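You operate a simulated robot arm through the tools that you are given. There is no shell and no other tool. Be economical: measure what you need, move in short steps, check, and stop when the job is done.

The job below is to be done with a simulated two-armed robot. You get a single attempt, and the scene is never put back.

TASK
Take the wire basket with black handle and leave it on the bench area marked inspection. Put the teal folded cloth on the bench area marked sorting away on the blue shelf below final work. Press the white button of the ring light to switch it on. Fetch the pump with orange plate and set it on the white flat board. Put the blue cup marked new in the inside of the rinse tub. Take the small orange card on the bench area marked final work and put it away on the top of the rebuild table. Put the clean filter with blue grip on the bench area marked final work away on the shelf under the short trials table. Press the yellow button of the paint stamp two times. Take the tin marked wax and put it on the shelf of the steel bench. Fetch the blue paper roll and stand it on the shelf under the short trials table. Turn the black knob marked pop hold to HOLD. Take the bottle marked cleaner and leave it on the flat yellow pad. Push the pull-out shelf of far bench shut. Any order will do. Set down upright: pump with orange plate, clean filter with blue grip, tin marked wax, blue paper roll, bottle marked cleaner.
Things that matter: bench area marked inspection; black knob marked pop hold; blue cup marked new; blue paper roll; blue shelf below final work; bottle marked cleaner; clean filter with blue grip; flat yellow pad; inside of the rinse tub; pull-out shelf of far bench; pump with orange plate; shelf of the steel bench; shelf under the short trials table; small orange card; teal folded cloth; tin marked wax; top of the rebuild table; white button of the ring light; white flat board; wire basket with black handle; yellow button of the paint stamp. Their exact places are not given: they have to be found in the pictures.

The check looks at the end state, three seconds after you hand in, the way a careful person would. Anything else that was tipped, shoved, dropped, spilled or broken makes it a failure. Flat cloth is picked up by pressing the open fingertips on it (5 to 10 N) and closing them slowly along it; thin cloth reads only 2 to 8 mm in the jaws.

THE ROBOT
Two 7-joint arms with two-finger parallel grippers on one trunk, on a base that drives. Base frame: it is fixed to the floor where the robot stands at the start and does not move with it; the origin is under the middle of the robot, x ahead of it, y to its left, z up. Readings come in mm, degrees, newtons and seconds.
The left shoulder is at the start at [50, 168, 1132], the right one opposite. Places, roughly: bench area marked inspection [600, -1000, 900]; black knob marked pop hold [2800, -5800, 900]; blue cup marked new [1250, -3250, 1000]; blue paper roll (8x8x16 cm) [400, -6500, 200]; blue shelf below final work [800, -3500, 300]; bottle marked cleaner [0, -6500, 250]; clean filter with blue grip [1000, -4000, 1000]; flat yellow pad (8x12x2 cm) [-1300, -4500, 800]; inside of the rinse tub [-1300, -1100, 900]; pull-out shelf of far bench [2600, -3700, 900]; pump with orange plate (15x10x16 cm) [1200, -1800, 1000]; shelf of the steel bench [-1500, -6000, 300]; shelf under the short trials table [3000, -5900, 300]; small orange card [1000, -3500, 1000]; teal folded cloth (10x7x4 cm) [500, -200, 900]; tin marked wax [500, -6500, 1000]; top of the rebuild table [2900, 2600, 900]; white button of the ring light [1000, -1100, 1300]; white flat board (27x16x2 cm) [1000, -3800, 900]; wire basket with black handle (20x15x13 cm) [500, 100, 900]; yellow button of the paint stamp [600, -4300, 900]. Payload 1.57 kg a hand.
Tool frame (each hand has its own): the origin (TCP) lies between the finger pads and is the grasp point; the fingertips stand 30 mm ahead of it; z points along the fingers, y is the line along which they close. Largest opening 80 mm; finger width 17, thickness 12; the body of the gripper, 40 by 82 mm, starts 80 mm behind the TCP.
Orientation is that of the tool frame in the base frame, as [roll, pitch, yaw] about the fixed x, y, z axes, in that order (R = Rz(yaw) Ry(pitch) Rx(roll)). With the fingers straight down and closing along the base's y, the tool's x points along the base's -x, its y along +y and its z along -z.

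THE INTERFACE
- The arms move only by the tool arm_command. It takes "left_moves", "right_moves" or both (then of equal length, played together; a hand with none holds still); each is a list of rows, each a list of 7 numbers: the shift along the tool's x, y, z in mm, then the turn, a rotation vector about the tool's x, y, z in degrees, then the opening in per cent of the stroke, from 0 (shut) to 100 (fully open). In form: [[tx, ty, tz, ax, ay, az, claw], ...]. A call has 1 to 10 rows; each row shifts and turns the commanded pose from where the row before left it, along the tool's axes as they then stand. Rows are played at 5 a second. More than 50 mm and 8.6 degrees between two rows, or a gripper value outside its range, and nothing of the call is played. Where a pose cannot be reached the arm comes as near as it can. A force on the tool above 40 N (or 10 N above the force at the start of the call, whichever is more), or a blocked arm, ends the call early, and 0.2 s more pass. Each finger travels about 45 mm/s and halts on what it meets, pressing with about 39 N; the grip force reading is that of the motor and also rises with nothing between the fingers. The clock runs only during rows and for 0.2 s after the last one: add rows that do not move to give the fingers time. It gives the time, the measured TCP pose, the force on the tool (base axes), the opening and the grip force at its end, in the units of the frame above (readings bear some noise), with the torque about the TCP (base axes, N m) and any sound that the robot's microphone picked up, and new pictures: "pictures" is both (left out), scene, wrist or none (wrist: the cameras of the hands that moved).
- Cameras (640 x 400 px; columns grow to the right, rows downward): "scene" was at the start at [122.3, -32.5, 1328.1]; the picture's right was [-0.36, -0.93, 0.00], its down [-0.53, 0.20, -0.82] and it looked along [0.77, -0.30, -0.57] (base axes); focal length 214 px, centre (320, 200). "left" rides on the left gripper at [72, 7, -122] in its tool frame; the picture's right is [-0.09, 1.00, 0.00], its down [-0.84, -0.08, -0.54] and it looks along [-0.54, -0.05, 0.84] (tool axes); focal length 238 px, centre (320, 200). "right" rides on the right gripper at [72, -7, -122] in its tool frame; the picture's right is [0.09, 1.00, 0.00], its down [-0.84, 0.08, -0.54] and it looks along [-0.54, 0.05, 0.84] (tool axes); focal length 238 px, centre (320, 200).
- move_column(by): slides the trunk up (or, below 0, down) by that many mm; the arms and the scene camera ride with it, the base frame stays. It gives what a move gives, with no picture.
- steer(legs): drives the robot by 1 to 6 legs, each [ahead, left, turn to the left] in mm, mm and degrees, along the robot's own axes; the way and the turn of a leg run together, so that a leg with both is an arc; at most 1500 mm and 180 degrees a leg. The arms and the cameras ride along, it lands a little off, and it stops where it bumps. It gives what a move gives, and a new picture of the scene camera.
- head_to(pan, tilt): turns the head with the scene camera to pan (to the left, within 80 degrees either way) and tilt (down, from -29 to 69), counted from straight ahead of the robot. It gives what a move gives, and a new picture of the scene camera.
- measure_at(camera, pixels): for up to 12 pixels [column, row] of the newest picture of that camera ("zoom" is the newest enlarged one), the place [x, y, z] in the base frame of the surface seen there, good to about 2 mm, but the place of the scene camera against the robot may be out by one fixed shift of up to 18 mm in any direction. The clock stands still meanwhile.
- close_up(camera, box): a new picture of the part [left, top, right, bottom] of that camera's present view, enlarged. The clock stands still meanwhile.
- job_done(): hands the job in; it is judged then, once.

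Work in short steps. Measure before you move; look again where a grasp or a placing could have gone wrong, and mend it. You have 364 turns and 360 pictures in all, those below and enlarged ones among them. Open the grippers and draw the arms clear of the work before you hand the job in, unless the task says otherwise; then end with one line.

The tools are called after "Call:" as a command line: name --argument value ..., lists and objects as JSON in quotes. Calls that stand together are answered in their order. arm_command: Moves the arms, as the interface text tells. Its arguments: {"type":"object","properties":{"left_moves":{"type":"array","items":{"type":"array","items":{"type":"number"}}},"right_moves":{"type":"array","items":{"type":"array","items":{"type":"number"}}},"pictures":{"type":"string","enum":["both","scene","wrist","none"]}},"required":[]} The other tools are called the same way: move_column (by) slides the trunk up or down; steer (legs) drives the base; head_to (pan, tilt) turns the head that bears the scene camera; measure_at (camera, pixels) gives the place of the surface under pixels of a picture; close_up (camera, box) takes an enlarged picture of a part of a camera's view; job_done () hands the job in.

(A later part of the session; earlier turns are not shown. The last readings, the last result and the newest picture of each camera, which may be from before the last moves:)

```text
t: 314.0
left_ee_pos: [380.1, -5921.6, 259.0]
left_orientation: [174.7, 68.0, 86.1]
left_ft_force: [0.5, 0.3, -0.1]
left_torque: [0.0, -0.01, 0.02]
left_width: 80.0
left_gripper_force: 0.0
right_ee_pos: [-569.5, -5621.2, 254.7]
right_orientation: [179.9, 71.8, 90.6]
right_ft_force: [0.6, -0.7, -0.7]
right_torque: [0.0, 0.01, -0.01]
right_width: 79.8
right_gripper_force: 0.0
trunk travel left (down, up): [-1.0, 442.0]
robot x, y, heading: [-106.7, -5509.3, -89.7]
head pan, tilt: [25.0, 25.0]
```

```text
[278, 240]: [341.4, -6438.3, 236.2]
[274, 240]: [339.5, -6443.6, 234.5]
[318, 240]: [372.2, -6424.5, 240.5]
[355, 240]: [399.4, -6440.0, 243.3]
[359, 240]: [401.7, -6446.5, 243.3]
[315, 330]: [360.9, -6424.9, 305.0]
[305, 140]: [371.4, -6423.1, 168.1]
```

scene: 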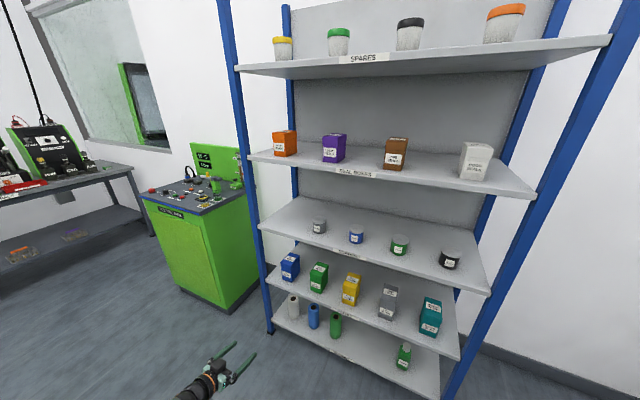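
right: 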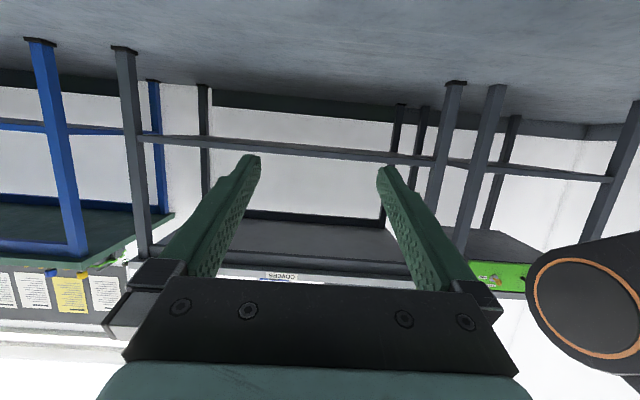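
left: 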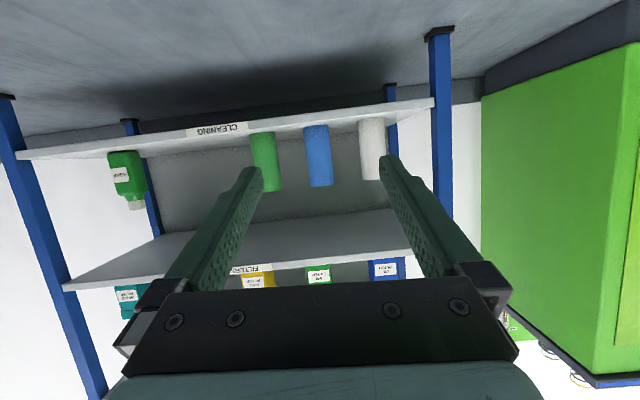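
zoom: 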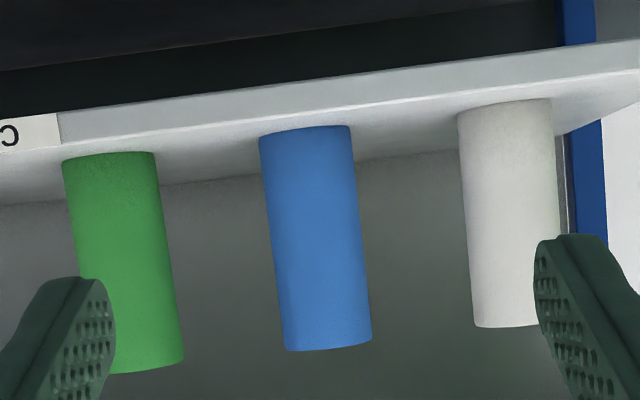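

Roll centre ≈ (371,−6461), diameter ≈ 74 mm: precise centring needed. Drive ahead 455 with 11 mm right shift.

Call:
steer --legs '[[455, -11, 0]]'

Call:
arm_command --left_moves '[[0, 0, 0, 0, 0, 0, 100]]' --pictures "wrist"

```text
t: 316.8
left_ee_pos: [370.9, -6378.4, 257.8]
left_orientation: [174.7, 67.9, 86.0]
left_ft_force: [-0.5, 0.4, 0.4]
left_torque: [0.01, -0.02, -0.02]
left_width: 79.9
left_gripper_force: 0.0
right_ee_pos: [-578.4, -6073.5, 254.9]
right_orientation: [180.0, 71.8, 90.4]
right_ft_force: [-0.6, -0.5, 0.5]
right_torque: [-0.04, 0.03, 0.0]
right_width: 79.8
right_gripper_force: 0.1
trunk travel left (down, up): [-1.0, 442.0]
robot x, y, heading: [-118.3, -5967.5, -89.8]
head pan, tilt: [25.0, 25.0]
```

scene: 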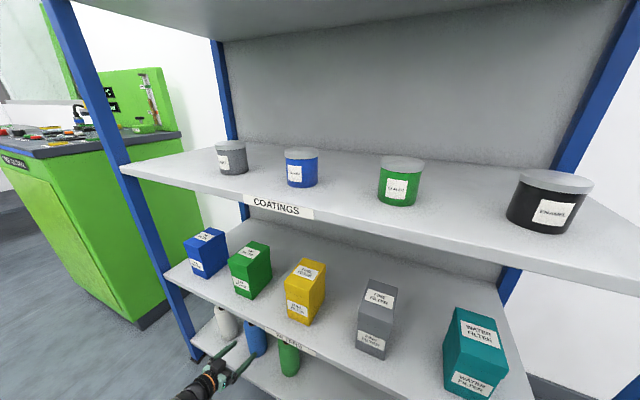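

```text
t: 317.2
left_ee_pos: [369.6, -6379.2, 258.5]
left_orientation: [174.6, 68.0, 86.0]
left_ft_force: [-0.1, -1.0, 0.1]
left_torque: [0.02, -0.02, 0.01]
left_width: 79.8
left_gripper_force: 0.1
right_ee_pos: [-579.6, -6074.0, 254.3]
right_orientation: [179.8, 71.8, 90.4]
right_ft_force: [-1.2, 0.5, -0.5]
right_torque: [0.0, 0.02, 0.01]
right_width: 80.0
right_gripper_force: 0.1
trunk travel left (down, up): [-1.0, 442.0]
robot x, y, heading: [-114.5, -5966.9, -89.7]
head pan, tilt: [25.0, 25.0]
```

left: 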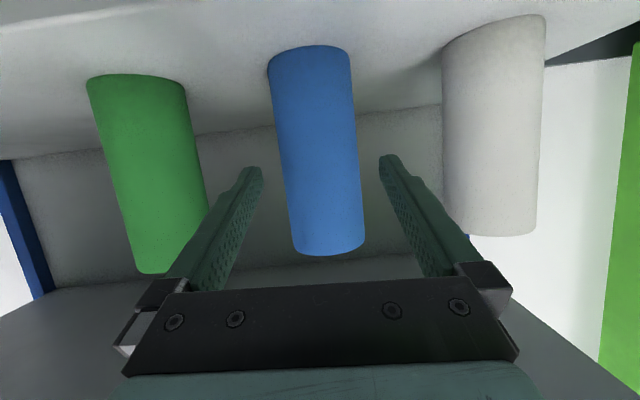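

Call:
measure_at --camera "left" --pixels '[[282, 165], [354, 163], [318, 165], [285, 190], [357, 188]]'

```text
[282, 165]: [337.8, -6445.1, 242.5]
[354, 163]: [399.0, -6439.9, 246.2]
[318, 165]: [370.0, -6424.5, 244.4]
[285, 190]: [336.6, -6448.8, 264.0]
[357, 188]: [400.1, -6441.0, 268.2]
```

Hand x (370) matches roll centre (370,−6460). Drive straight ahead 80 mm.

Call:
steer --legs '[[80, 0, 0]]'

Call:
arm_command --left_moves '[[0, 0, 0, 0, 0, 0, 100]]' --pictures "wrist"

```text
t: 318.2
left_ee_pos: [369.8, -6458.0, 258.7]
left_orientation: [174.8, 68.0, 85.9]
left_ft_force: [-0.2, 0.3, 0.2]
left_torque: [0.03, -0.02, 0.0]
left_width: 79.9
left_gripper_force: 0.0
right_ee_pos: [-578.5, -6153.7, 255.3]
right_orientation: [179.8, 71.8, 90.4]
right_ft_force: [-0.3, -0.2, -0.1]
right_torque: [0.0, -0.01, -0.01]
right_width: 80.1
right_gripper_force: 0.0
trunk travel left (down, up): [-1.0, 442.0]
robot x, y, heading: [-115.1, -6043.2, -89.8]
head pan, tilt: [25.0, 25.0]
```

scene: 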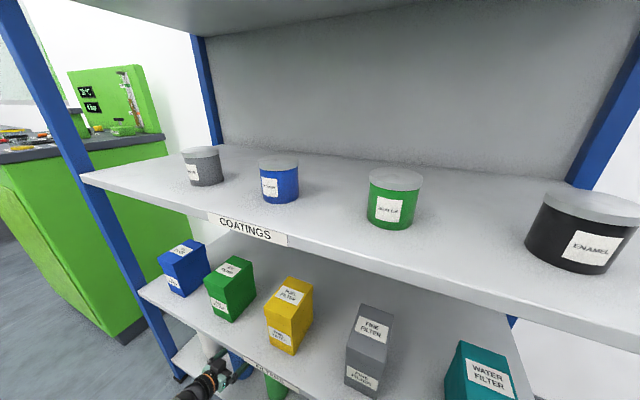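

```text
t: 318.6
left_ee_pos: [369.7, -6457.9, 257.2]
left_orientation: [174.6, 68.0, 85.9]
left_ft_force: [-1.0, 0.0, 0.8]
left_torque: [0.0, 0.0, 0.01]
left_width: 79.9
left_gripper_force: 0.1
right_ee_pos: [-579.4, -6153.1, 254.7]
right_orientation: [179.9, 71.9, 90.4]
right_ft_force: [-0.9, 0.3, -0.4]
right_torque: [-0.02, 0.01, -0.01]
right_width: 80.1
right_gripper_force: 0.2
trunk travel left (down, up): [-1.0, 442.0]
robot x, y, heading: [-112.4, -6047.5, -89.9]
head pan, tilt: [25.0, 25.0]
```

left: 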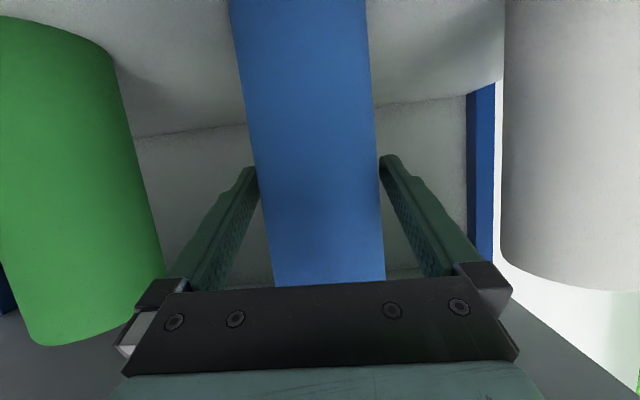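

Roll is between the fingers without contact. Close and lift 35 mm.

Call:
arm_command --left_moves '[[0, 0, 0, 0, 0, 0, 85], [0, 0, 0, 0, 0, 0, 70], [0, 0, 0, 0, 0, 0, 40], [0, 0, 0, 0, 0, 0, 20], [0, 0, 0, 0, 0, 0, 20]]' --pictures "none"

Call:
move_column --by 40

Call:
arm_command --left_moves '[[0, 0, 0, 0, 0, 0, 20]]' --pictures "wrist"

```text
t: 319.8
left_ee_pos: [370.8, -6457.4, 258.0]
left_orientation: [174.8, 68.1, 86.0]
left_ft_force: [-0.4, 0.1, 0.3]
left_torque: [-0.02, 0.13, 0.01]
left_width: 69.4
left_gripper_force: 39.0
right_ee_pos: [-579.1, -6152.3, 254.3]
right_orientation: [179.9, 71.7, 90.4]
right_ft_force: [0.4, -0.2, 0.0]
right_torque: [0.0, -0.01, 0.04]
right_width: 80.0
right_gripper_force: 0.1
trunk travel left (down, up): [-1.0, 442.0]
robot x, y, heading: [-113.9, -6045.5, -89.8]
head pan, tilt: [25.0, 25.0]
```

```text
t: 320.7
left_ee_pos: [370.7, -6458.8, 298.1]
left_orientation: [174.8, 67.9, 85.9]
left_ft_force: [-0.5, 0.0, -1.1]
left_torque: [0.02, -0.01, 0.01]
left_width: 69.4
left_gripper_force: 39.2
right_ee_pos: [-578.6, -6152.4, 295.2]
right_orientation: [179.9, 71.8, 90.5]
right_ft_force: [0.0, -0.5, -0.1]
right_torque: [0.04, 0.03, 0.02]
right_width: 80.0
right_gripper_force: 0.1
trunk travel left (down, up): [-41.0, 402.0]
robot x, y, heading: [-114.7, -6044.0, -89.8]
head pan, tilt: [25.0, 25.0]
```

```text
t: 321.1
left_ee_pos: [370.1, -6457.9, 297.8]
left_orientation: [174.7, 67.9, 85.9]
left_ft_force: [0.2, 0.4, -1.6]
left_torque: [-0.02, -0.01, -0.03]
left_width: 69.3
left_gripper_force: 39.1
right_ee_pos: [-578.4, -6153.0, 294.2]
right_orientation: [-180.0, 71.8, 90.5]
right_ft_force: [0.9, 0.2, 0.4]
right_torque: [-0.02, 0.01, -0.02]
right_width: 80.0
right_gripper_force: 0.1
trunk travel left (down, up): [-41.0, 402.0]
robot x, y, heading: [-113.3, -6041.1, -89.7]
head pan, tilt: [25.0, 25.0]
```

left: 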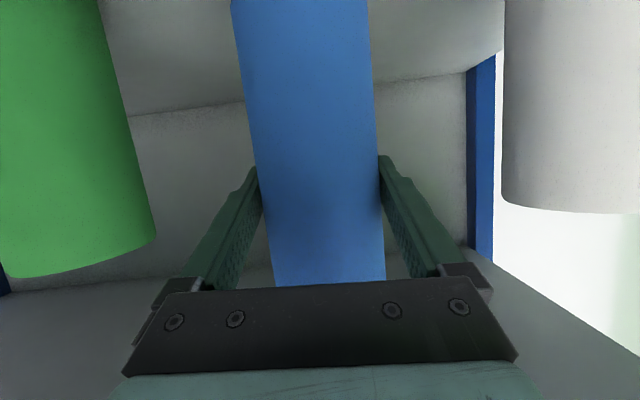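

Roll held at 69 mm. Back out and look left to plan the passage to the east.

Call:
steer --legs '[[-450, 0, 0]]'

Call:
head_to --pan 78 --tilt 25

```text
t: 323.8
left_ee_pos: [367.6, -6019.0, 297.1]
left_orientation: [174.7, 67.8, 85.3]
left_ft_force: [-0.6, -0.6, -2.2]
left_torque: [-0.02, 0.0, 0.0]
left_width: 69.0
left_gripper_force: 39.2
right_ee_pos: [-580.2, -5705.1, 295.3]
right_orientation: [-180.0, 71.8, 89.9]
right_ft_force: [0.7, -0.2, 0.3]
right_torque: [0.01, 0.0, 0.0]
right_width: 80.1
right_gripper_force: 0.1
trunk travel left (down, up): [-41.0, 402.0]
robot x, y, heading: [-113.0, -5602.4, -90.3]
head pan, tilt: [25.0, 25.0]
```

scene: 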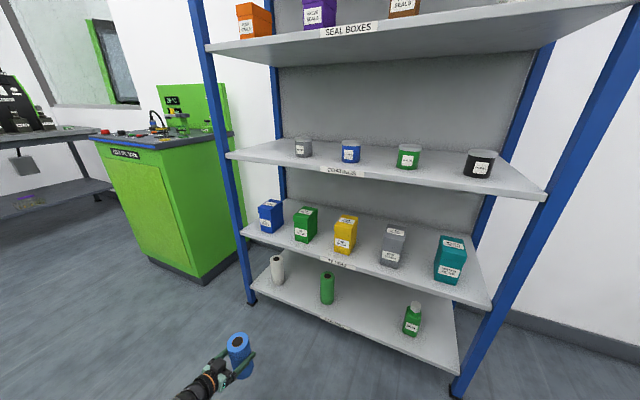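

```text
t: 325.0
left_ee_pos: [367.3, -6020.1, 298.4]
left_orientation: [174.7, 67.9, 85.4]
left_ft_force: [0.2, -0.2, -1.6]
left_torque: [0.0, 0.0, 0.02]
left_width: 69.4
left_gripper_force: 39.1
right_ee_pos: [-579.6, -5705.3, 294.8]
right_orientation: [180.0, 71.8, 89.8]
right_ft_force: [-0.2, -0.2, 0.1]
right_torque: [0.01, 0.02, -0.05]
right_width: 79.9
right_gripper_force: 0.1
trunk travel left (down, up): [-41.0, 402.0]
robot x, y, heading: [-110.8, -5603.3, -90.6]
head pan, tilt: [78.0, 25.0]
```

scene: 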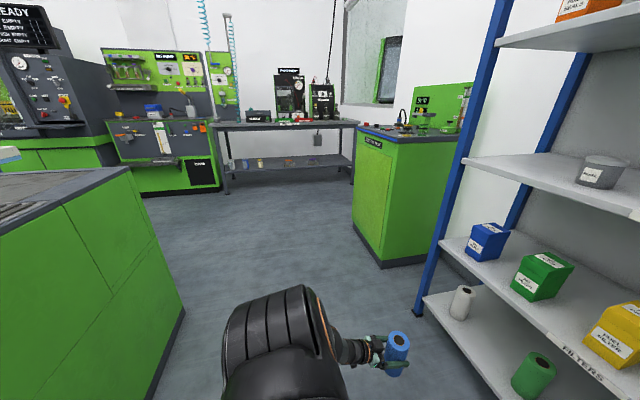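

Call:
measure_at --camera "scene" --pixels '[[183, 312], [130, 195], [155, 260], [380, 265], [354, 228], [355, 130], [290, 166], [228, 193], [352, 182], [245, 160], [285, 128], [418, 312]]'

Call:
close_up --camera "scene" --box '[200, 60, 380, 200]'

```text
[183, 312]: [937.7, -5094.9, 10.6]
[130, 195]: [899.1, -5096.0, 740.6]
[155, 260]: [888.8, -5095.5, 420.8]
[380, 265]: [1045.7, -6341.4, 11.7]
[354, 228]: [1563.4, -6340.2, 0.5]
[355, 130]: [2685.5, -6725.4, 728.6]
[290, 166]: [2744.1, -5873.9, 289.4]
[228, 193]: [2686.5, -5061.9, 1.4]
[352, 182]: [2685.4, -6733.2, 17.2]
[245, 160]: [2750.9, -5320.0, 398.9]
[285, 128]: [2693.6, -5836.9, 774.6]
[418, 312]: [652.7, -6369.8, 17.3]
```

```text
2.86 times, centred on (290, 130) of scene
```

zoom: 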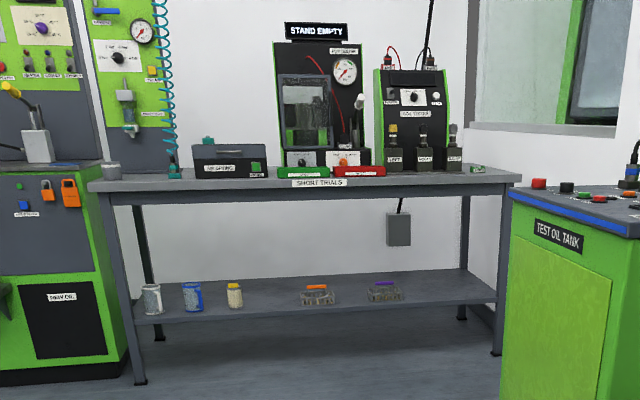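

The SHORT TRIALS table is at x≥2686 with its shelf at z≈303; there's a free gap between the jar and the orange-handled basket (y≈−5660). Turn to face east and drive along the corridor.

Call:
steer --legs '[[110, 0, 0.5], [0, 0, 90], [1500, 0, 0], [350, 0, 0]]'

Call:
head_to --pan 10 --tilt 30

Call:
close_up --camera "scene" --box '[100, 120, 500, 340]'

```text
t: 339.0
left_ee_pos: [2119.4, -5108.6, 297.5]
left_orientation: [174.7, 67.9, 178.6]
left_ft_force: [-0.9, -0.3, -1.2]
left_torque: [-0.02, 0.03, 0.02]
left_width: 68.9
left_gripper_force: 39.1
right_ee_pos: [1862.1, -6072.2, 295.2]
right_orientation: [-179.9, 71.8, -176.7]
right_ft_force: [-0.2, -1.4, 0.1]
right_torque: [0.01, 0.01, 0.0]
right_width: 80.1
right_gripper_force: 0.1
trunk travel left (down, up): [-41.0, 402.0]
robot x, y, heading: [1730.5, -5610.3, 3.3]
head pan, tilt: [78.0, 25.0]
```

scene: 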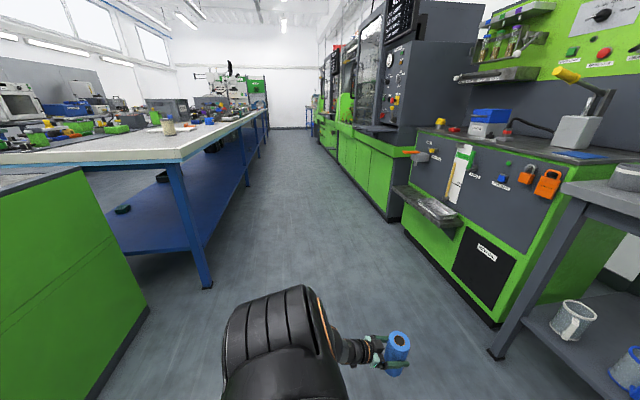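

```text
t: 340.4
left_ee_pos: [2118.0, -5108.6, 297.1]
left_orientation: [174.8, 67.8, 178.8]
left_ft_force: [0.1, 1.2, -1.1]
left_torque: [0.0, 0.05, -0.03]
left_width: 68.8
left_gripper_force: 39.3
right_ee_pos: [1862.3, -6072.5, 294.8]
right_orientation: [-180.0, 71.9, -176.7]
right_ft_force: [0.2, -0.2, 0.5]
right_torque: [0.01, 0.01, 0.0]
right_width: 80.1
right_gripper_force: 0.1
trunk travel left (down, up): [-41.0, 402.0]
robot x, y, heading: [1734.3, -5613.9, 2.9]
head pan, tilt: [10.0, 30.0]
```

scene: 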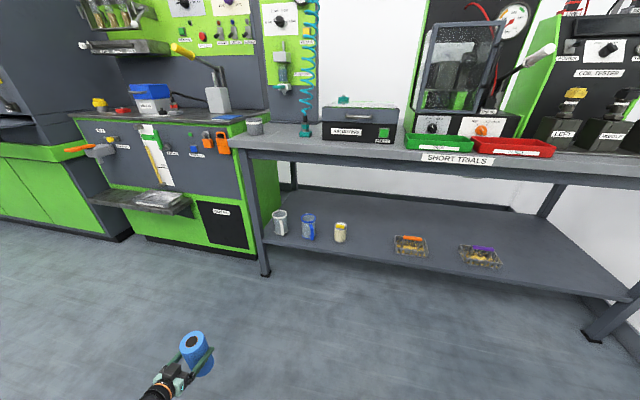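

```text
1.60 times, centred on (300, 230) of scene
```

zoom: 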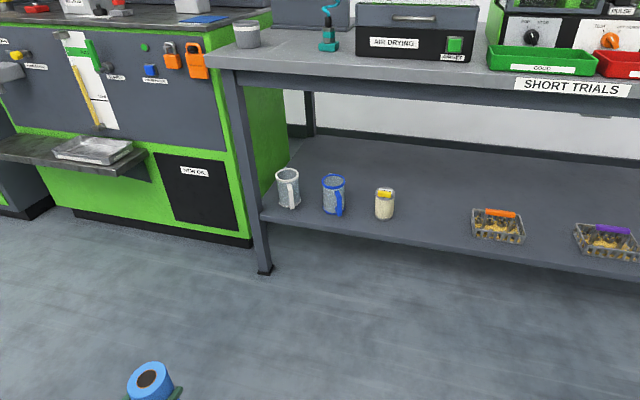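

Call:
measure_at --camera "scene" --pixels '[[340, 240], [348, 232], [395, 250], [375, 255], [365, 235], [300, 245], [265, 272], [380, 220], [430, 125], [470, 160], [480, 265]]'

Call:
close_up --camera "scene" --box '[390, 60, 580, 180]'

```text
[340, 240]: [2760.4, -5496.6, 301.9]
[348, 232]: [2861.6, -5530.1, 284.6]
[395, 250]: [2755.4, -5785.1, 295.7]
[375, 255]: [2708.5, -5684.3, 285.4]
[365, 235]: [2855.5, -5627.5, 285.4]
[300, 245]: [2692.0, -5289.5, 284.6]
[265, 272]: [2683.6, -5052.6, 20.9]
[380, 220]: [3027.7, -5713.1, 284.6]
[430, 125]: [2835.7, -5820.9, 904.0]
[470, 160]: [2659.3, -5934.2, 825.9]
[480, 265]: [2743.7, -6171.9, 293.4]
```

```text
3.33 times, centred on (485, 120) of scene
```

zoom: 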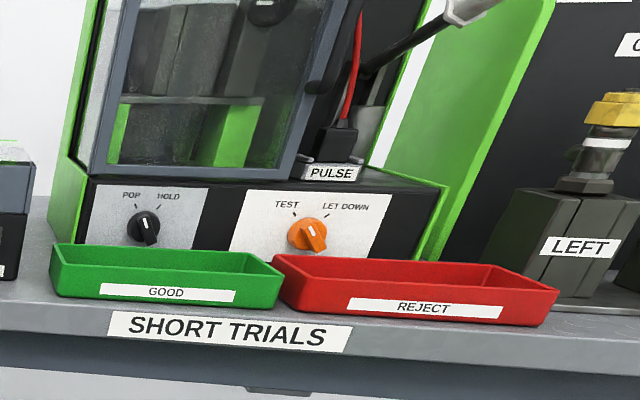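

Free gap between jar (y≈−5497) and basket (−5785); shelf front x≈2690, z≈298. Raise trunk 145, straighten, go ahead 400 and then right ~525.

Call:
move_column --by 150

Call:
steer --legs '[[0, 0, -3], [400, 0, 0], [0, -525, 0]]'

Call:
arm_command --left_moves '[[0, 0, 0, 0, 0, 0, 20]]' --pictures "wrist"

```text
t: 342.1
left_ee_pos: [2118.7, -5107.8, 447.0]
left_orientation: [174.9, 67.9, 178.8]
left_ft_force: [-0.5, -0.3, -1.7]
left_torque: [0.0, 0.0, -0.03]
left_width: 68.7
left_gripper_force: 39.2
right_ee_pos: [1863.2, -6072.7, 444.2]
right_orientation: [180.0, 71.9, -176.8]
right_ft_force: [0.1, -0.1, -0.9]
right_torque: [-0.03, 0.01, 0.0]
right_width: 80.1
right_gripper_force: 0.2
trunk travel left (down, up): [-191.0, 252.0]
robot x, y, heading: [1733.6, -5613.0, 3.3]
head pan, tilt: [10.0, 30.0]
```

```text
t: 347.7
left_ee_pos: [2550.8, -5661.9, 447.1]
left_orientation: [174.7, 67.9, 175.3]
left_ft_force: [0.2, -0.3, -2.7]
left_torque: [-0.01, 0.02, 0.06]
left_width: 68.9
left_gripper_force: 39.2
right_ee_pos: [2235.4, -6608.1, 444.9]
right_orientation: [180.0, 71.8, 179.7]
right_ft_force: [-0.2, 0.3, -0.2]
right_torque: [0.0, 0.0, -0.02]
right_width: 80.2
right_gripper_force: 0.0
trunk travel left (down, up): [-191.0, 252.0]
robot x, y, heading: [2132.5, -6142.3, -0.3]
head pan, tilt: [10.0, 30.0]
```

scene: 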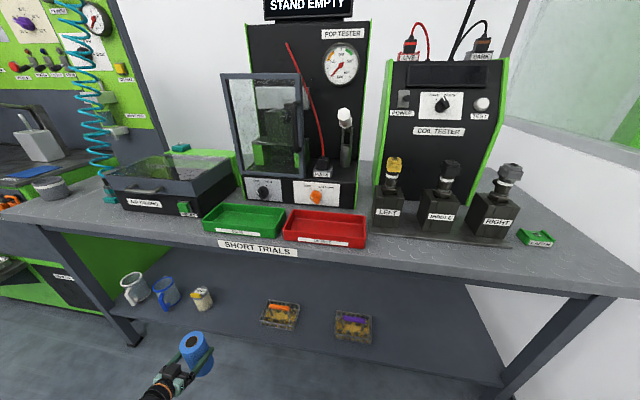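

```text
t: 348.1
left_ee_pos: [2549.6, -5662.2, 445.5]
left_orientation: [174.8, 67.9, 175.4]
left_ft_force: [0.2, 1.2, -1.5]
left_torque: [0.02, 0.0, 0.02]
left_width: 68.5
left_gripper_force: 39.0
right_ee_pos: [2233.7, -6609.5, 444.3]
right_orientation: [-180.0, 71.8, 179.7]
right_ft_force: [0.4, 0.5, -1.4]
right_torque: [0.01, 0.0, 0.01]
right_width: 80.1
right_gripper_force: 0.0
trunk travel left (down, up): [-191.0, 252.0]
robot x, y, heading: [2131.7, -6142.3, -0.3]
head pan, tilt: [10.0, 30.0]
```

left: 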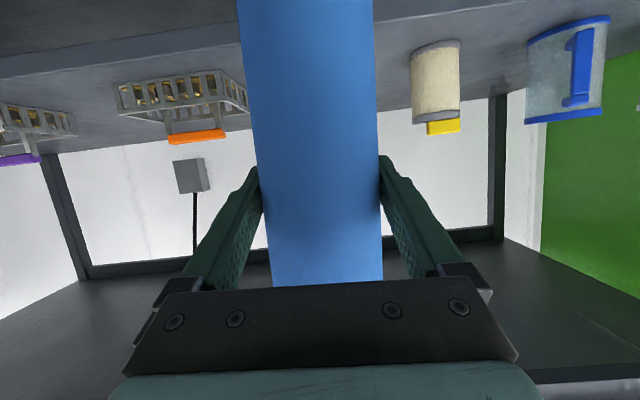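

Call:
measure_at --camera "left" --pixels '[[435, 42], [415, 70], [240, 95], [220, 72], [400, 50], [230, 50], [180, 60], [395, 25]]'

```text
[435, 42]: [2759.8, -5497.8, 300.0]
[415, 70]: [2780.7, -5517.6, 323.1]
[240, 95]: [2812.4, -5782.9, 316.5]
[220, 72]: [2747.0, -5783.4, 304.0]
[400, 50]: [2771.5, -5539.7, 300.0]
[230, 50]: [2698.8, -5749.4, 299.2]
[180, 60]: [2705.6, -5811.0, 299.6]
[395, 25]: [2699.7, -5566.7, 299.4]
```

Centred well in the gap; shelf z=299.5. Drive ahead 228 mm and lower.

Call:
steer --legs '[[228, 0, 0]]'

Call:
move_column --by -42

Call:
arm_command --left_moves '[[0, 0, 0, 0, 0, 0, 20]]' --pictures "wrist"

```text
t: 349.9
left_ee_pos: [2778.5, -5661.7, 447.0]
left_orientation: [174.8, 67.9, 175.6]
left_ft_force: [-0.1, -0.7, -1.8]
left_torque: [0.0, -0.01, -0.01]
left_width: 68.9
left_gripper_force: 38.8
right_ee_pos: [2466.5, -6608.6, 445.3]
right_orientation: [-180.0, 71.8, -179.8]
right_ft_force: [0.4, -0.3, 0.9]
right_torque: [0.01, -0.01, 0.0]
right_width: 80.2
right_gripper_force: 0.1
trunk travel left (down, up): [-191.0, 252.0]
robot x, y, heading: [2355.5, -6144.1, -0.1]
head pan, tilt: [10.0, 30.0]
```

scene: 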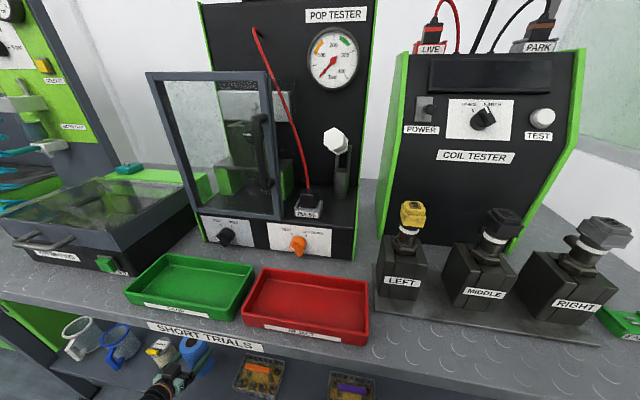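

```text
t: 350.7
left_ee_pos: [2775.8, -5660.3, 406.5]
left_orientation: [174.9, 67.9, 175.6]
left_ft_force: [-0.1, 0.1, -2.7]
left_torque: [0.01, 0.03, -0.01]
left_width: 68.7
left_gripper_force: 38.8
right_ee_pos: [2468.6, -6609.0, 402.0]
right_orientation: [179.9, 71.8, -179.9]
right_ft_force: [0.4, -0.2, -0.4]
right_torque: [0.01, -0.03, -0.01]
right_width: 80.1
right_gripper_force: 0.1
trunk travel left (down, up): [-149.0, 294.0]
robot x, y, heading: [2359.8, -6143.7, -0.1]
head pan, tilt: [10.0, 30.0]
```

```text
t: 351.1
left_ee_pos: [2776.5, -5661.4, 405.1]
left_orientation: [174.8, 68.0, 175.6]
left_ft_force: [-0.4, -0.9, -1.7]
left_torque: [-0.02, 0.02, -0.01]
left_width: 69.0
left_gripper_force: 39.3
right_ee_pos: [2466.8, -6608.6, 402.4]
right_orientation: [-180.0, 71.9, -179.8]
right_ft_force: [-0.6, -0.3, 0.0]
right_torque: [-0.01, 0.0, -0.01]
right_width: 80.0
right_gripper_force: 0.1
trunk travel left (down, up): [-149.0, 294.0]
robot x, y, heading: [2360.6, -6144.5, -0.3]
head pan, tilt: [10.0, 30.0]
```

left: 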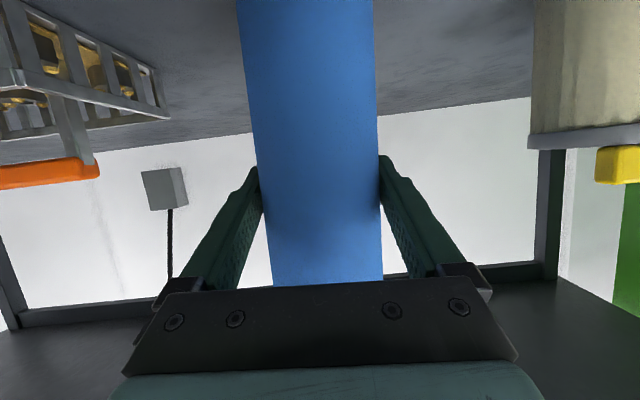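

Lower by arm in 2 mm steps until contact.

Call:
arm_command --left_moves '[[1.9, 0, 0.7, 0, 0, 0, 20], [1.9, 0, 0.7, 0, 0, 0, 20], [1.9, 0, 0.7, 0, 0, 0, 20], [0, 0, 0, 0, 0, 0, 20]]' --pictures "none"

Call:
arm_command --left_moves '[[1.4, 0, 0.5, 0, 0, 0, 20], [1.4, 0, 0.5, 0, 0, 0, 20], [0, 0, 0, 0, 0, 0, 20]]' --pictures "none"

```text
t: 352.1
left_ee_pos: [2776.3, -5661.6, 403.5]
left_orientation: [174.7, 67.9, 175.5]
left_ft_force: [-0.4, -0.3, -1.9]
left_torque: [-0.01, 0.01, -0.02]
left_width: 68.9
left_gripper_force: 38.6
left hand out of reach, approached as far as the arm can: row 3
right_ee_pos: [2466.8, -6609.3, 402.8]
right_orientation: [-180.0, 71.8, -179.7]
right_ft_force: [0.0, 0.4, 0.4]
right_torque: [0.01, 0.0, 0.01]
right_width: 80.0
right_gripper_force: 0.0
trunk travel left (down, up): [-149.0, 294.0]
robot x, y, heading: [2361.5, -6142.6, -0.1]
head pan, tilt: [10.0, 30.0]
```

```text
t: 352.9
left_ee_pos: [2777.0, -5660.5, 404.4]
left_orientation: [174.7, 68.0, 175.6]
left_ft_force: [-0.7, -1.2, -3.0]
left_torque: [0.01, 0.0, 0.0]
left_width: 69.0
left_gripper_force: 39.4
right_ee_pos: [2467.0, -6608.9, 403.7]
right_orientation: [179.9, 71.8, -179.9]
right_ft_force: [0.5, 0.0, 0.1]
right_torque: [0.03, -0.01, -0.02]
right_width: 80.1
right_gripper_force: 0.0
trunk travel left (down, up): [-149.0, 294.0]
robot x, y, heading: [2363.3, -6144.0, -0.1]
head pan, tilt: [10.0, 30.0]
```

The arm is at its lower limit; use the trunk in small steps.

Call:
move_column --by -4

Call:
move_column --by -2

```text
t: 353.4
left_ee_pos: [2776.2, -5660.8, 400.8]
left_orientation: [174.7, 67.8, 175.5]
left_ft_force: [-1.1, 0.8, -1.9]
left_torque: [0.0, 0.06, 0.05]
left_width: 68.8
left_gripper_force: 39.0
right_ee_pos: [2466.9, -6608.9, 400.1]
right_orientation: [180.0, 71.8, -179.8]
right_ft_force: [-0.2, -0.1, -0.1]
right_torque: [-0.01, -0.01, 0.01]
right_width: 80.1
right_gripper_force: 0.0
trunk travel left (down, up): [-145.0, 298.0]
robot x, y, heading: [2361.6, -6142.7, 0.0]
head pan, tilt: [10.0, 30.0]
```

```text
t: 353.9
left_ee_pos: [2776.4, -5660.8, 399.4]
left_orientation: [174.7, 68.0, 175.5]
left_ft_force: [-3.3, -1.3, 5.0]
left_torque: [-0.31, 0.2, -0.08]
left_width: 68.7
left_gripper_force: 38.5
right_ee_pos: [2467.5, -6609.0, 396.9]
right_orientation: [179.9, 71.9, -179.9]
right_ft_force: [0.1, -0.1, -0.3]
right_torque: [-0.08, 0.0, -0.03]
right_width: 80.1
right_gripper_force: 0.1
trunk travel left (down, up): [-143.0, 300.0]
robot x, y, heading: [2361.0, -6142.1, -0.2]
head pan, tilt: [10.0, 30.0]
```

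Contact at +5 N. Open the fingers and check.

Call:
arm_command --left_moves '[[0, 0, 0, 0, 0, 0, 90], [0, 0, 0, 0, 0, 0, 95], [0, 0, 0, 0, 0, 0, 100], [0, 0, 0, 0, 0, 0, 100]]' --pictures "wrist"

```text
t: 354.9
left_ee_pos: [2776.6, -5662.2, 398.6]
left_orientation: [174.6, 68.0, 175.5]
left_ft_force: [0.3, -0.2, 0.2]
left_torque: [-0.01, 0.03, 0.02]
left_width: 79.8
left_gripper_force: 0.1
right_ee_pos: [2467.0, -6607.6, 396.4]
right_orientation: [179.8, 71.8, -179.9]
right_ft_force: [-0.6, -0.3, -0.5]
right_torque: [-0.02, -0.04, 0.0]
right_width: 79.9
right_gripper_force: 0.1
trunk travel left (down, up): [-143.0, 300.0]
robot x, y, heading: [2360.3, -6144.6, -0.1]
head pan, tilt: [10.0, 30.0]
```

left: 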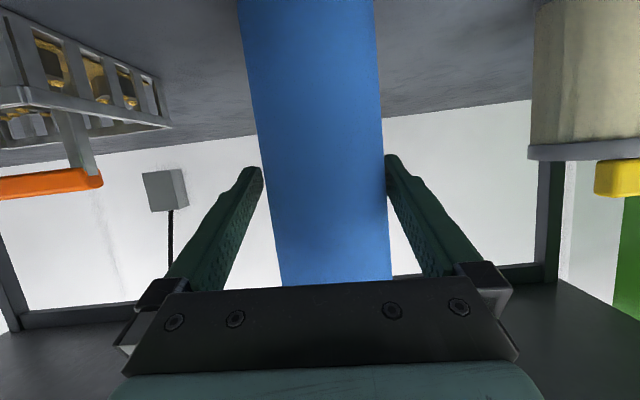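

The roll stands. Shift the hand 3 mm toward the nearer finger side to centre, then back out.

Call:
arm_command --left_moves '[[0, 3, 0, 0, 0, 0, 100], [0, 0, 0, 0, 0, 0, 100]]' --pictures "none"

Call:
steer --legs '[[-230, 0, 0]]'

Call:
arm_command --left_moves '[[0, 0, 0, 0, 0, 0, 100]]' --pictures "wrist"

```text
t: 355.6
left_ee_pos: [2775.6, -5658.9, 399.1]
left_orientation: [174.7, 67.8, 175.4]
left_ft_force: [-0.2, -0.3, 0.4]
left_torque: [-0.01, -0.01, 0.0]
left_width: 79.8
left_gripper_force: 0.0
right_ee_pos: [2467.4, -6609.2, 396.4]
right_orientation: [179.9, 71.7, -179.8]
right_ft_force: [0.5, -0.2, -0.6]
right_torque: [-0.01, 0.02, 0.03]
right_width: 80.0
right_gripper_force: 0.0
trunk travel left (down, up): [-143.0, 300.0]
robot x, y, heading: [2361.9, -6144.0, -0.0]
head pan, tilt: [10.0, 30.0]
```

```text
t: 357.3
left_ee_pos: [2546.3, -5656.9, 400.8]
left_orientation: [174.7, 67.9, 175.7]
left_ft_force: [0.4, 0.7, 0.0]
left_torque: [-0.02, -0.04, 0.01]
left_width: 80.1
left_gripper_force: 0.1
right_ee_pos: [2240.6, -6608.9, 397.9]
right_orientation: [179.9, 71.7, -179.8]
right_ft_force: [0.6, -0.8, -0.3]
right_torque: [-0.01, 0.04, -0.01]
right_width: 80.0
right_gripper_force: 0.1
trunk travel left (down, up): [-143.0, 300.0]
robot x, y, heading: [2131.8, -6142.6, -0.2]
head pan, tilt: [10.0, 30.0]
```

scene: 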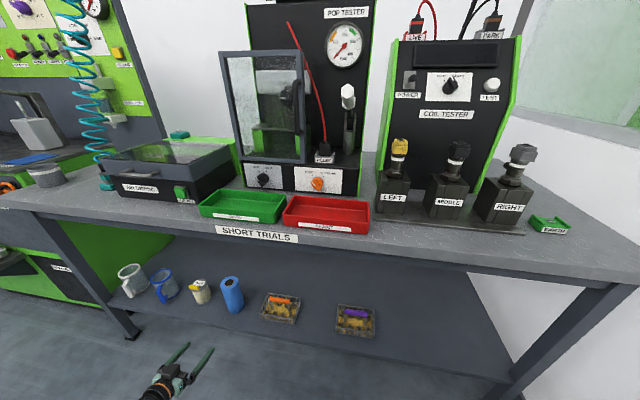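

```text
t: 357.7
left_ee_pos: [2544.8, -5656.1, 400.0]
left_orientation: [174.6, 68.0, 175.7]
left_ft_force: [0.0, 0.1, -0.8]
left_torque: [-0.01, 0.03, -0.02]
left_width: 80.2
left_gripper_force: 0.1
right_ee_pos: [2240.7, -6609.5, 397.2]
right_orientation: [179.9, 71.9, -179.7]
right_ft_force: [0.3, 0.2, 0.2]
right_torque: [0.03, 0.01, -0.02]
right_width: 79.8
right_gripper_force: 0.1
trunk travel left (down, up): [-143.0, 300.0]
robot x, y, heading: [2132.3, -6143.8, 0.2]
head pan, tilt: [10.0, 30.0]
```

left: 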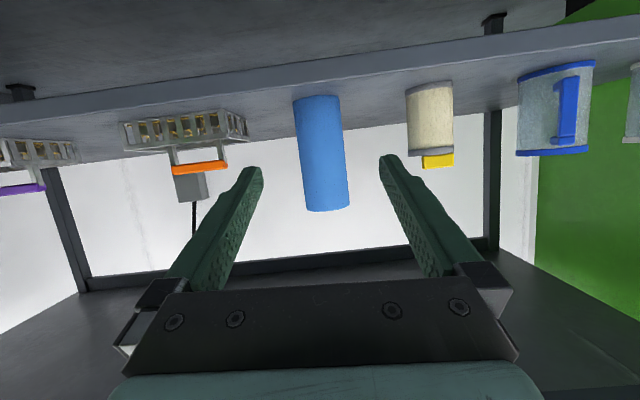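

Roll is placed. Now the POP/HOLD knob: zoom to see its pointer and measure around.

Call:
close_up --camera "scene" --box '[235, 155, 345, 215]'

Call:
measure_at --camera "zoom" --pixels '[[165, 145], [160, 150], [100, 130], [230, 130], [95, 170], [225, 180], [130, 235], [100, 260], [270, 235], [150, 90], [480, 150]]'

```text
5.82 times, centred on (290, 185) of scene
```

zoom: 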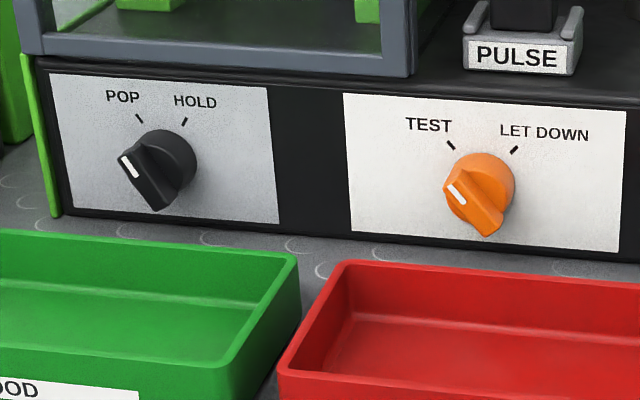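

```text
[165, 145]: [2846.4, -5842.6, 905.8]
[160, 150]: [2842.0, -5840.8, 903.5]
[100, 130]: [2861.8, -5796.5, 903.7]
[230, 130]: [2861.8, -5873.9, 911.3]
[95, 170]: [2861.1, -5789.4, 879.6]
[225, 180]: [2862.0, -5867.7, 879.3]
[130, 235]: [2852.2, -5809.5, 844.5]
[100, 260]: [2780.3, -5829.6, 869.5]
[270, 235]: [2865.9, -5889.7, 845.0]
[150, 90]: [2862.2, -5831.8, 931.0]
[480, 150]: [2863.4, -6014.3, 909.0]
```

The knob axis is on a vertical panel (x≈2862), bar pointer at POP (upper left, ~−35°); HOLD is ~+30°. I'll grip the bar with horizontal fingers rolled −35° and turn +65°. Raise the trunk and left hand first.

Call:
move_column --by 300

Call:
arm_command --left_moves '[[-37.3, -15, -14.6, 0, 0, 0, 60], [-37.3, -15, -14.6, 0, 0, 0, 50], [-37.3, -15, -14.6, 0, 0, 0, 50], [-37.3, -15, -14.6, 0, 0, 0, 50], [-37.3, -15, -14.6, 0, 0, 0, 50], [-10, -40, -4, 0, 0, 0, 50], [0, -40, 0, 0, 0, 0, 50]]' --pictures "none"

Call:
arm_command --left_moves '[[0, 0, 0, 0, -6, 0, 50], [0, 0, 0, 0, -6, 0, 50], [0, 0, 0, 0, -6, 0, 50], [0, 0, 0, 0, 0, 0, 50]]' --pictures "both"

```text
t: 360.7
left_ee_pos: [2546.4, -5657.3, 698.4]
left_orientation: [174.6, 67.9, 175.8]
left_ft_force: [0.5, -0.6, -0.5]
left_torque: [-0.02, 0.03, 0.02]
left_width: 79.9
left_gripper_force: 0.1
right_ee_pos: [2241.1, -6609.4, 696.7]
right_orientation: [179.9, 71.8, -179.8]
right_ft_force: [0.3, -0.5, -0.5]
right_torque: [-0.02, 0.02, 0.03]
right_width: 80.0
right_gripper_force: 0.1
trunk travel left (down, up): [-443.0, 0.0]
robot x, y, heading: [2130.5, -6142.7, 0.0]
head pan, tilt: [10.0, 30.0]
```

```text
t: 362.3
left_ee_pos: [2550.7, -5793.6, 912.2]
left_orientation: [176.5, 67.8, 176.7]
left_ft_force: [0.1, -0.3, -0.1]
left_torque: [0.01, -0.01, -0.02]
left_width: 39.9
left_gripper_force: 0.1
left hand out of reach, approached as far as the arm can: row 7
right_ee_pos: [2241.1, -6607.3, 696.5]
right_orientation: [180.0, 71.7, -179.6]
right_ft_force: [0.5, -0.1, -0.2]
right_torque: [0.02, 0.01, 0.01]
right_width: 79.7
right_gripper_force: 0.0
trunk travel left (down, up): [-443.0, 0.0]
robot x, y, heading: [2132.4, -6145.4, 0.3]
head pan, tilt: [10.0, 30.0]
```

```text
t: 363.3
left_ee_pos: [2549.6, -5765.3, 916.9]
left_orientation: [156.8, 85.6, 157.2]
left_ft_force: [-0.5, 0.3, 0.2]
left_torque: [0.04, -0.02, 0.02]
left_width: 39.9
left_gripper_force: 0.0
left hand out of reach, approached as far as the arm can: row 1, 2, 3
right_ee_pos: [2240.5, -6608.5, 697.6]
right_orientation: [179.9, 71.8, -179.8]
right_ft_force: [0.4, -0.7, 0.0]
right_torque: [-0.01, -0.01, -0.01]
right_width: 80.1
right_gripper_force: 0.0
trunk travel left (down, up): [-443.0, 0.0]
robot x, y, heading: [2134.0, -6147.3, 0.2]
head pan, tilt: [10.0, 30.0]
```

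scene: 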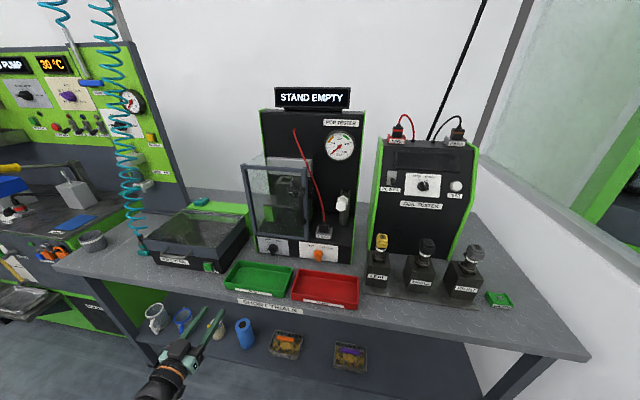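
left: 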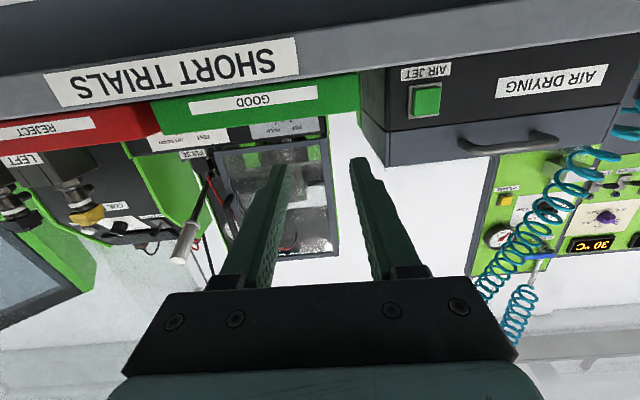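

Pitch works but lateral offset is limited to ~380. The trays in front matter: measure tray extents and knob again in the new scene view.

Call:
close_up --camera "scene" --box '[220, 225, 350, 310]'

Call:
measure_at --camera "zoom" --pixels '[[20, 275], [310, 330], [60, 190], [355, 215], [240, 100], [255, 110], [240, 125], [205, 90], [290, 100], [200, 310], [245, 85]]'

```text
4.71 times, centred on (285, 268) of scene
```

zoom: 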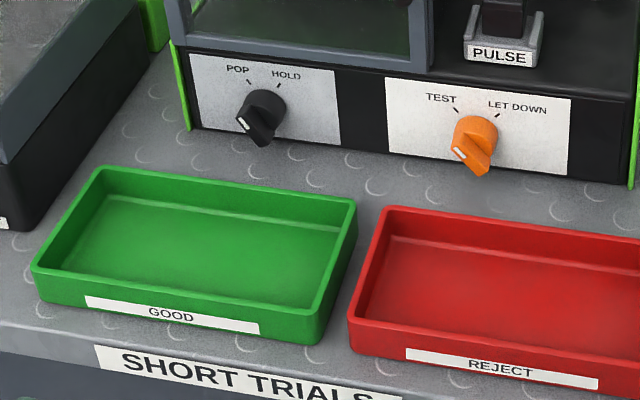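

```text
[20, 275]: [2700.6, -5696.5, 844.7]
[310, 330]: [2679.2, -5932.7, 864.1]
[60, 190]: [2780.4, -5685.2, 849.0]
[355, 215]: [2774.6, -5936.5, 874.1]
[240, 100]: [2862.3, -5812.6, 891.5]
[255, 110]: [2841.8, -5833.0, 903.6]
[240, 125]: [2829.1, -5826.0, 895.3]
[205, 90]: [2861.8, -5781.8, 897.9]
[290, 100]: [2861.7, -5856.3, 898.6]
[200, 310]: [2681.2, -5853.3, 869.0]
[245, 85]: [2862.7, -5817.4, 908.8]
```

Knob axis ≈ (y −5834, z 914), bar front x≈2829; trays' rims z≈888 up to x 2778. I'll approach with the hand tilted ~35° down to clear the trays. Tilt back, and pull the right hand inward/up for wall clearance.

Call:
arm_command --left_moves '[[0, 0, 0, 0, 7, 0, 50], [0, 0, 0, 0, 7, 0, 50], [0, 0, 0, 0, 7, 0, 50], [0, 0, 0, 0, 7, 0, 50], [0, -20, 0, 0, 0, 0, 50], [0, -20, 0, 0, 0, 0, 50], [0, -20, 0, 0, 0, 0, 50]]' --right_moves '[[-38, 15, -12.4, 0, 0, 0, 100], [-38, 15, -12.4, 0, 0, 0, 60], [-38, 15, -12.4, 0, 0, 0, 0], [-38, 15, -12.4, 0, 0, 0, 0], [-38, 15, -12.4, 0, 0, 0, 0], [0, 15, 0, 0, 0, 0, 0], [0, 15, 0, 0, 0, 0, 0]]' --pictures "wrist"

```text
t: 364.9
left_ee_pos: [2549.8, -5804.9, 917.2]
left_orientation: [176.8, 57.8, 177.6]
left_ft_force: [0.3, 0.4, -0.7]
left_torque: [0.04, 0.0, -0.02]
left_width: 39.9
left_gripper_force: 0.1
left hand out of reach, approached as far as the arm can: row 7
right_ee_pos: [2252.3, -6520.4, 820.4]
right_orientation: [-180.0, 71.8, -179.6]
right_ft_force: [0.0, -0.2, -0.5]
right_torque: [0.02, 0.03, -0.02]
right_width: 0.2
right_gripper_force: 21.1
right hand out of reach, approached as far as the arm can: row 1, 4, 5
trunk travel left (down, up): [-443.0, 0.0]
robot x, y, heading: [2129.7, -6144.4, 0.1]
head pan, tilt: [10.0, 30.0]
```

right: 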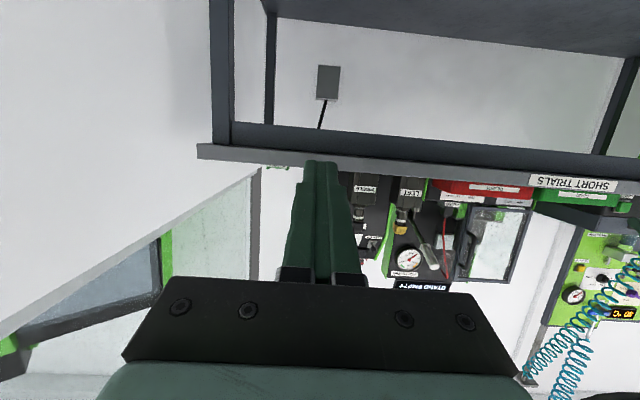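
left: 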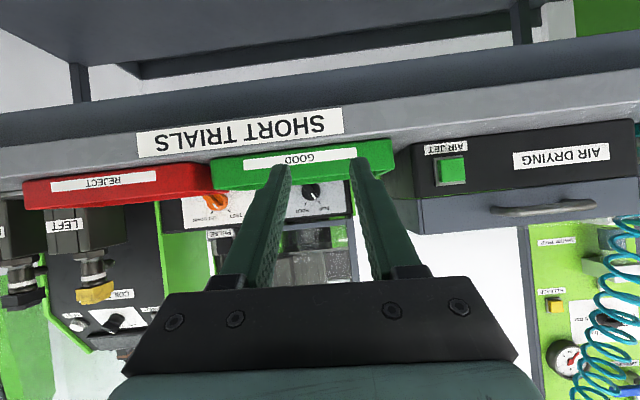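

The knob is visible in the left camera at (312,190). Measure it.

Call:
close_up --camera "left" --box '[270, 150, 370, 220]'

Call:
measure_at --camera "zoom" --pixels '[[255, 240], [265, 255], [240, 225], [270, 275], [300, 260], [200, 260]]'

```text
5.71 times, centred on (320, 185) of left
```

zoom: 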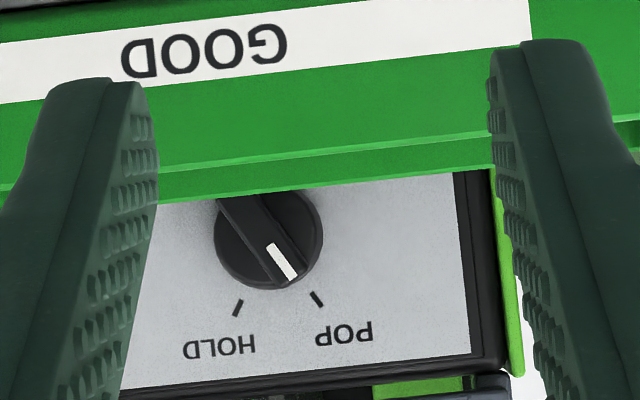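

```text
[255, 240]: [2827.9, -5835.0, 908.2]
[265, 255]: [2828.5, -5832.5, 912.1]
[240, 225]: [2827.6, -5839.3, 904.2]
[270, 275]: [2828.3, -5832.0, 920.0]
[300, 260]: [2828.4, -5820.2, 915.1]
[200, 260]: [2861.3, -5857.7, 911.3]
```

Excellent view. Knob face at x≈2828, axis ≈ (y −5832, z 907), pointer at POP; HOLD is ~60° clockwise. Pre-roll the hand −30° about the knob's axis direction.

Call:
arm_command --left_moves '[[0, 0, 0, 3.2, 0, -5.08, 60], [0, 0, 0, 3.2, 0, -5.08, 60], [0, 0, 0, 3.2, 0, -5.08, 60], [0, 0, 0, 3.2, 0, -5.08, 60], [0, 0, 0, 3.2, 0, -5.08, 60], [0, 0, 0, 0, 0, 0, 60]]' --pictures "wrist"

```text
t: 366.3
left_ee_pos: [2550.3, -5803.8, 914.5]
left_orientation: [-134.8, 48.3, -142.5]
left_ft_force: [-0.8, -0.1, 0.3]
left_torque: [0.0, -0.02, -0.03]
left_width: 47.9
left_gripper_force: 0.1
right_ee_pos: [2252.6, -6520.3, 821.5]
right_orientation: [179.9, 71.8, -179.7]
right_ft_force: [-1.0, 0.8, -0.3]
right_torque: [0.0, 0.01, 0.02]
right_width: 0.3
right_gripper_force: 20.7
trunk travel left (down, up): [-443.0, 0.0]
robot x, y, heading: [2131.9, -6144.3, -0.1]
head pan, tilt: [10.0, 30.0]
```

left: 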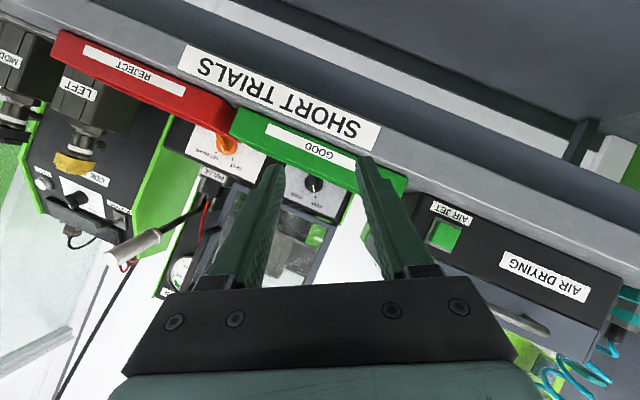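

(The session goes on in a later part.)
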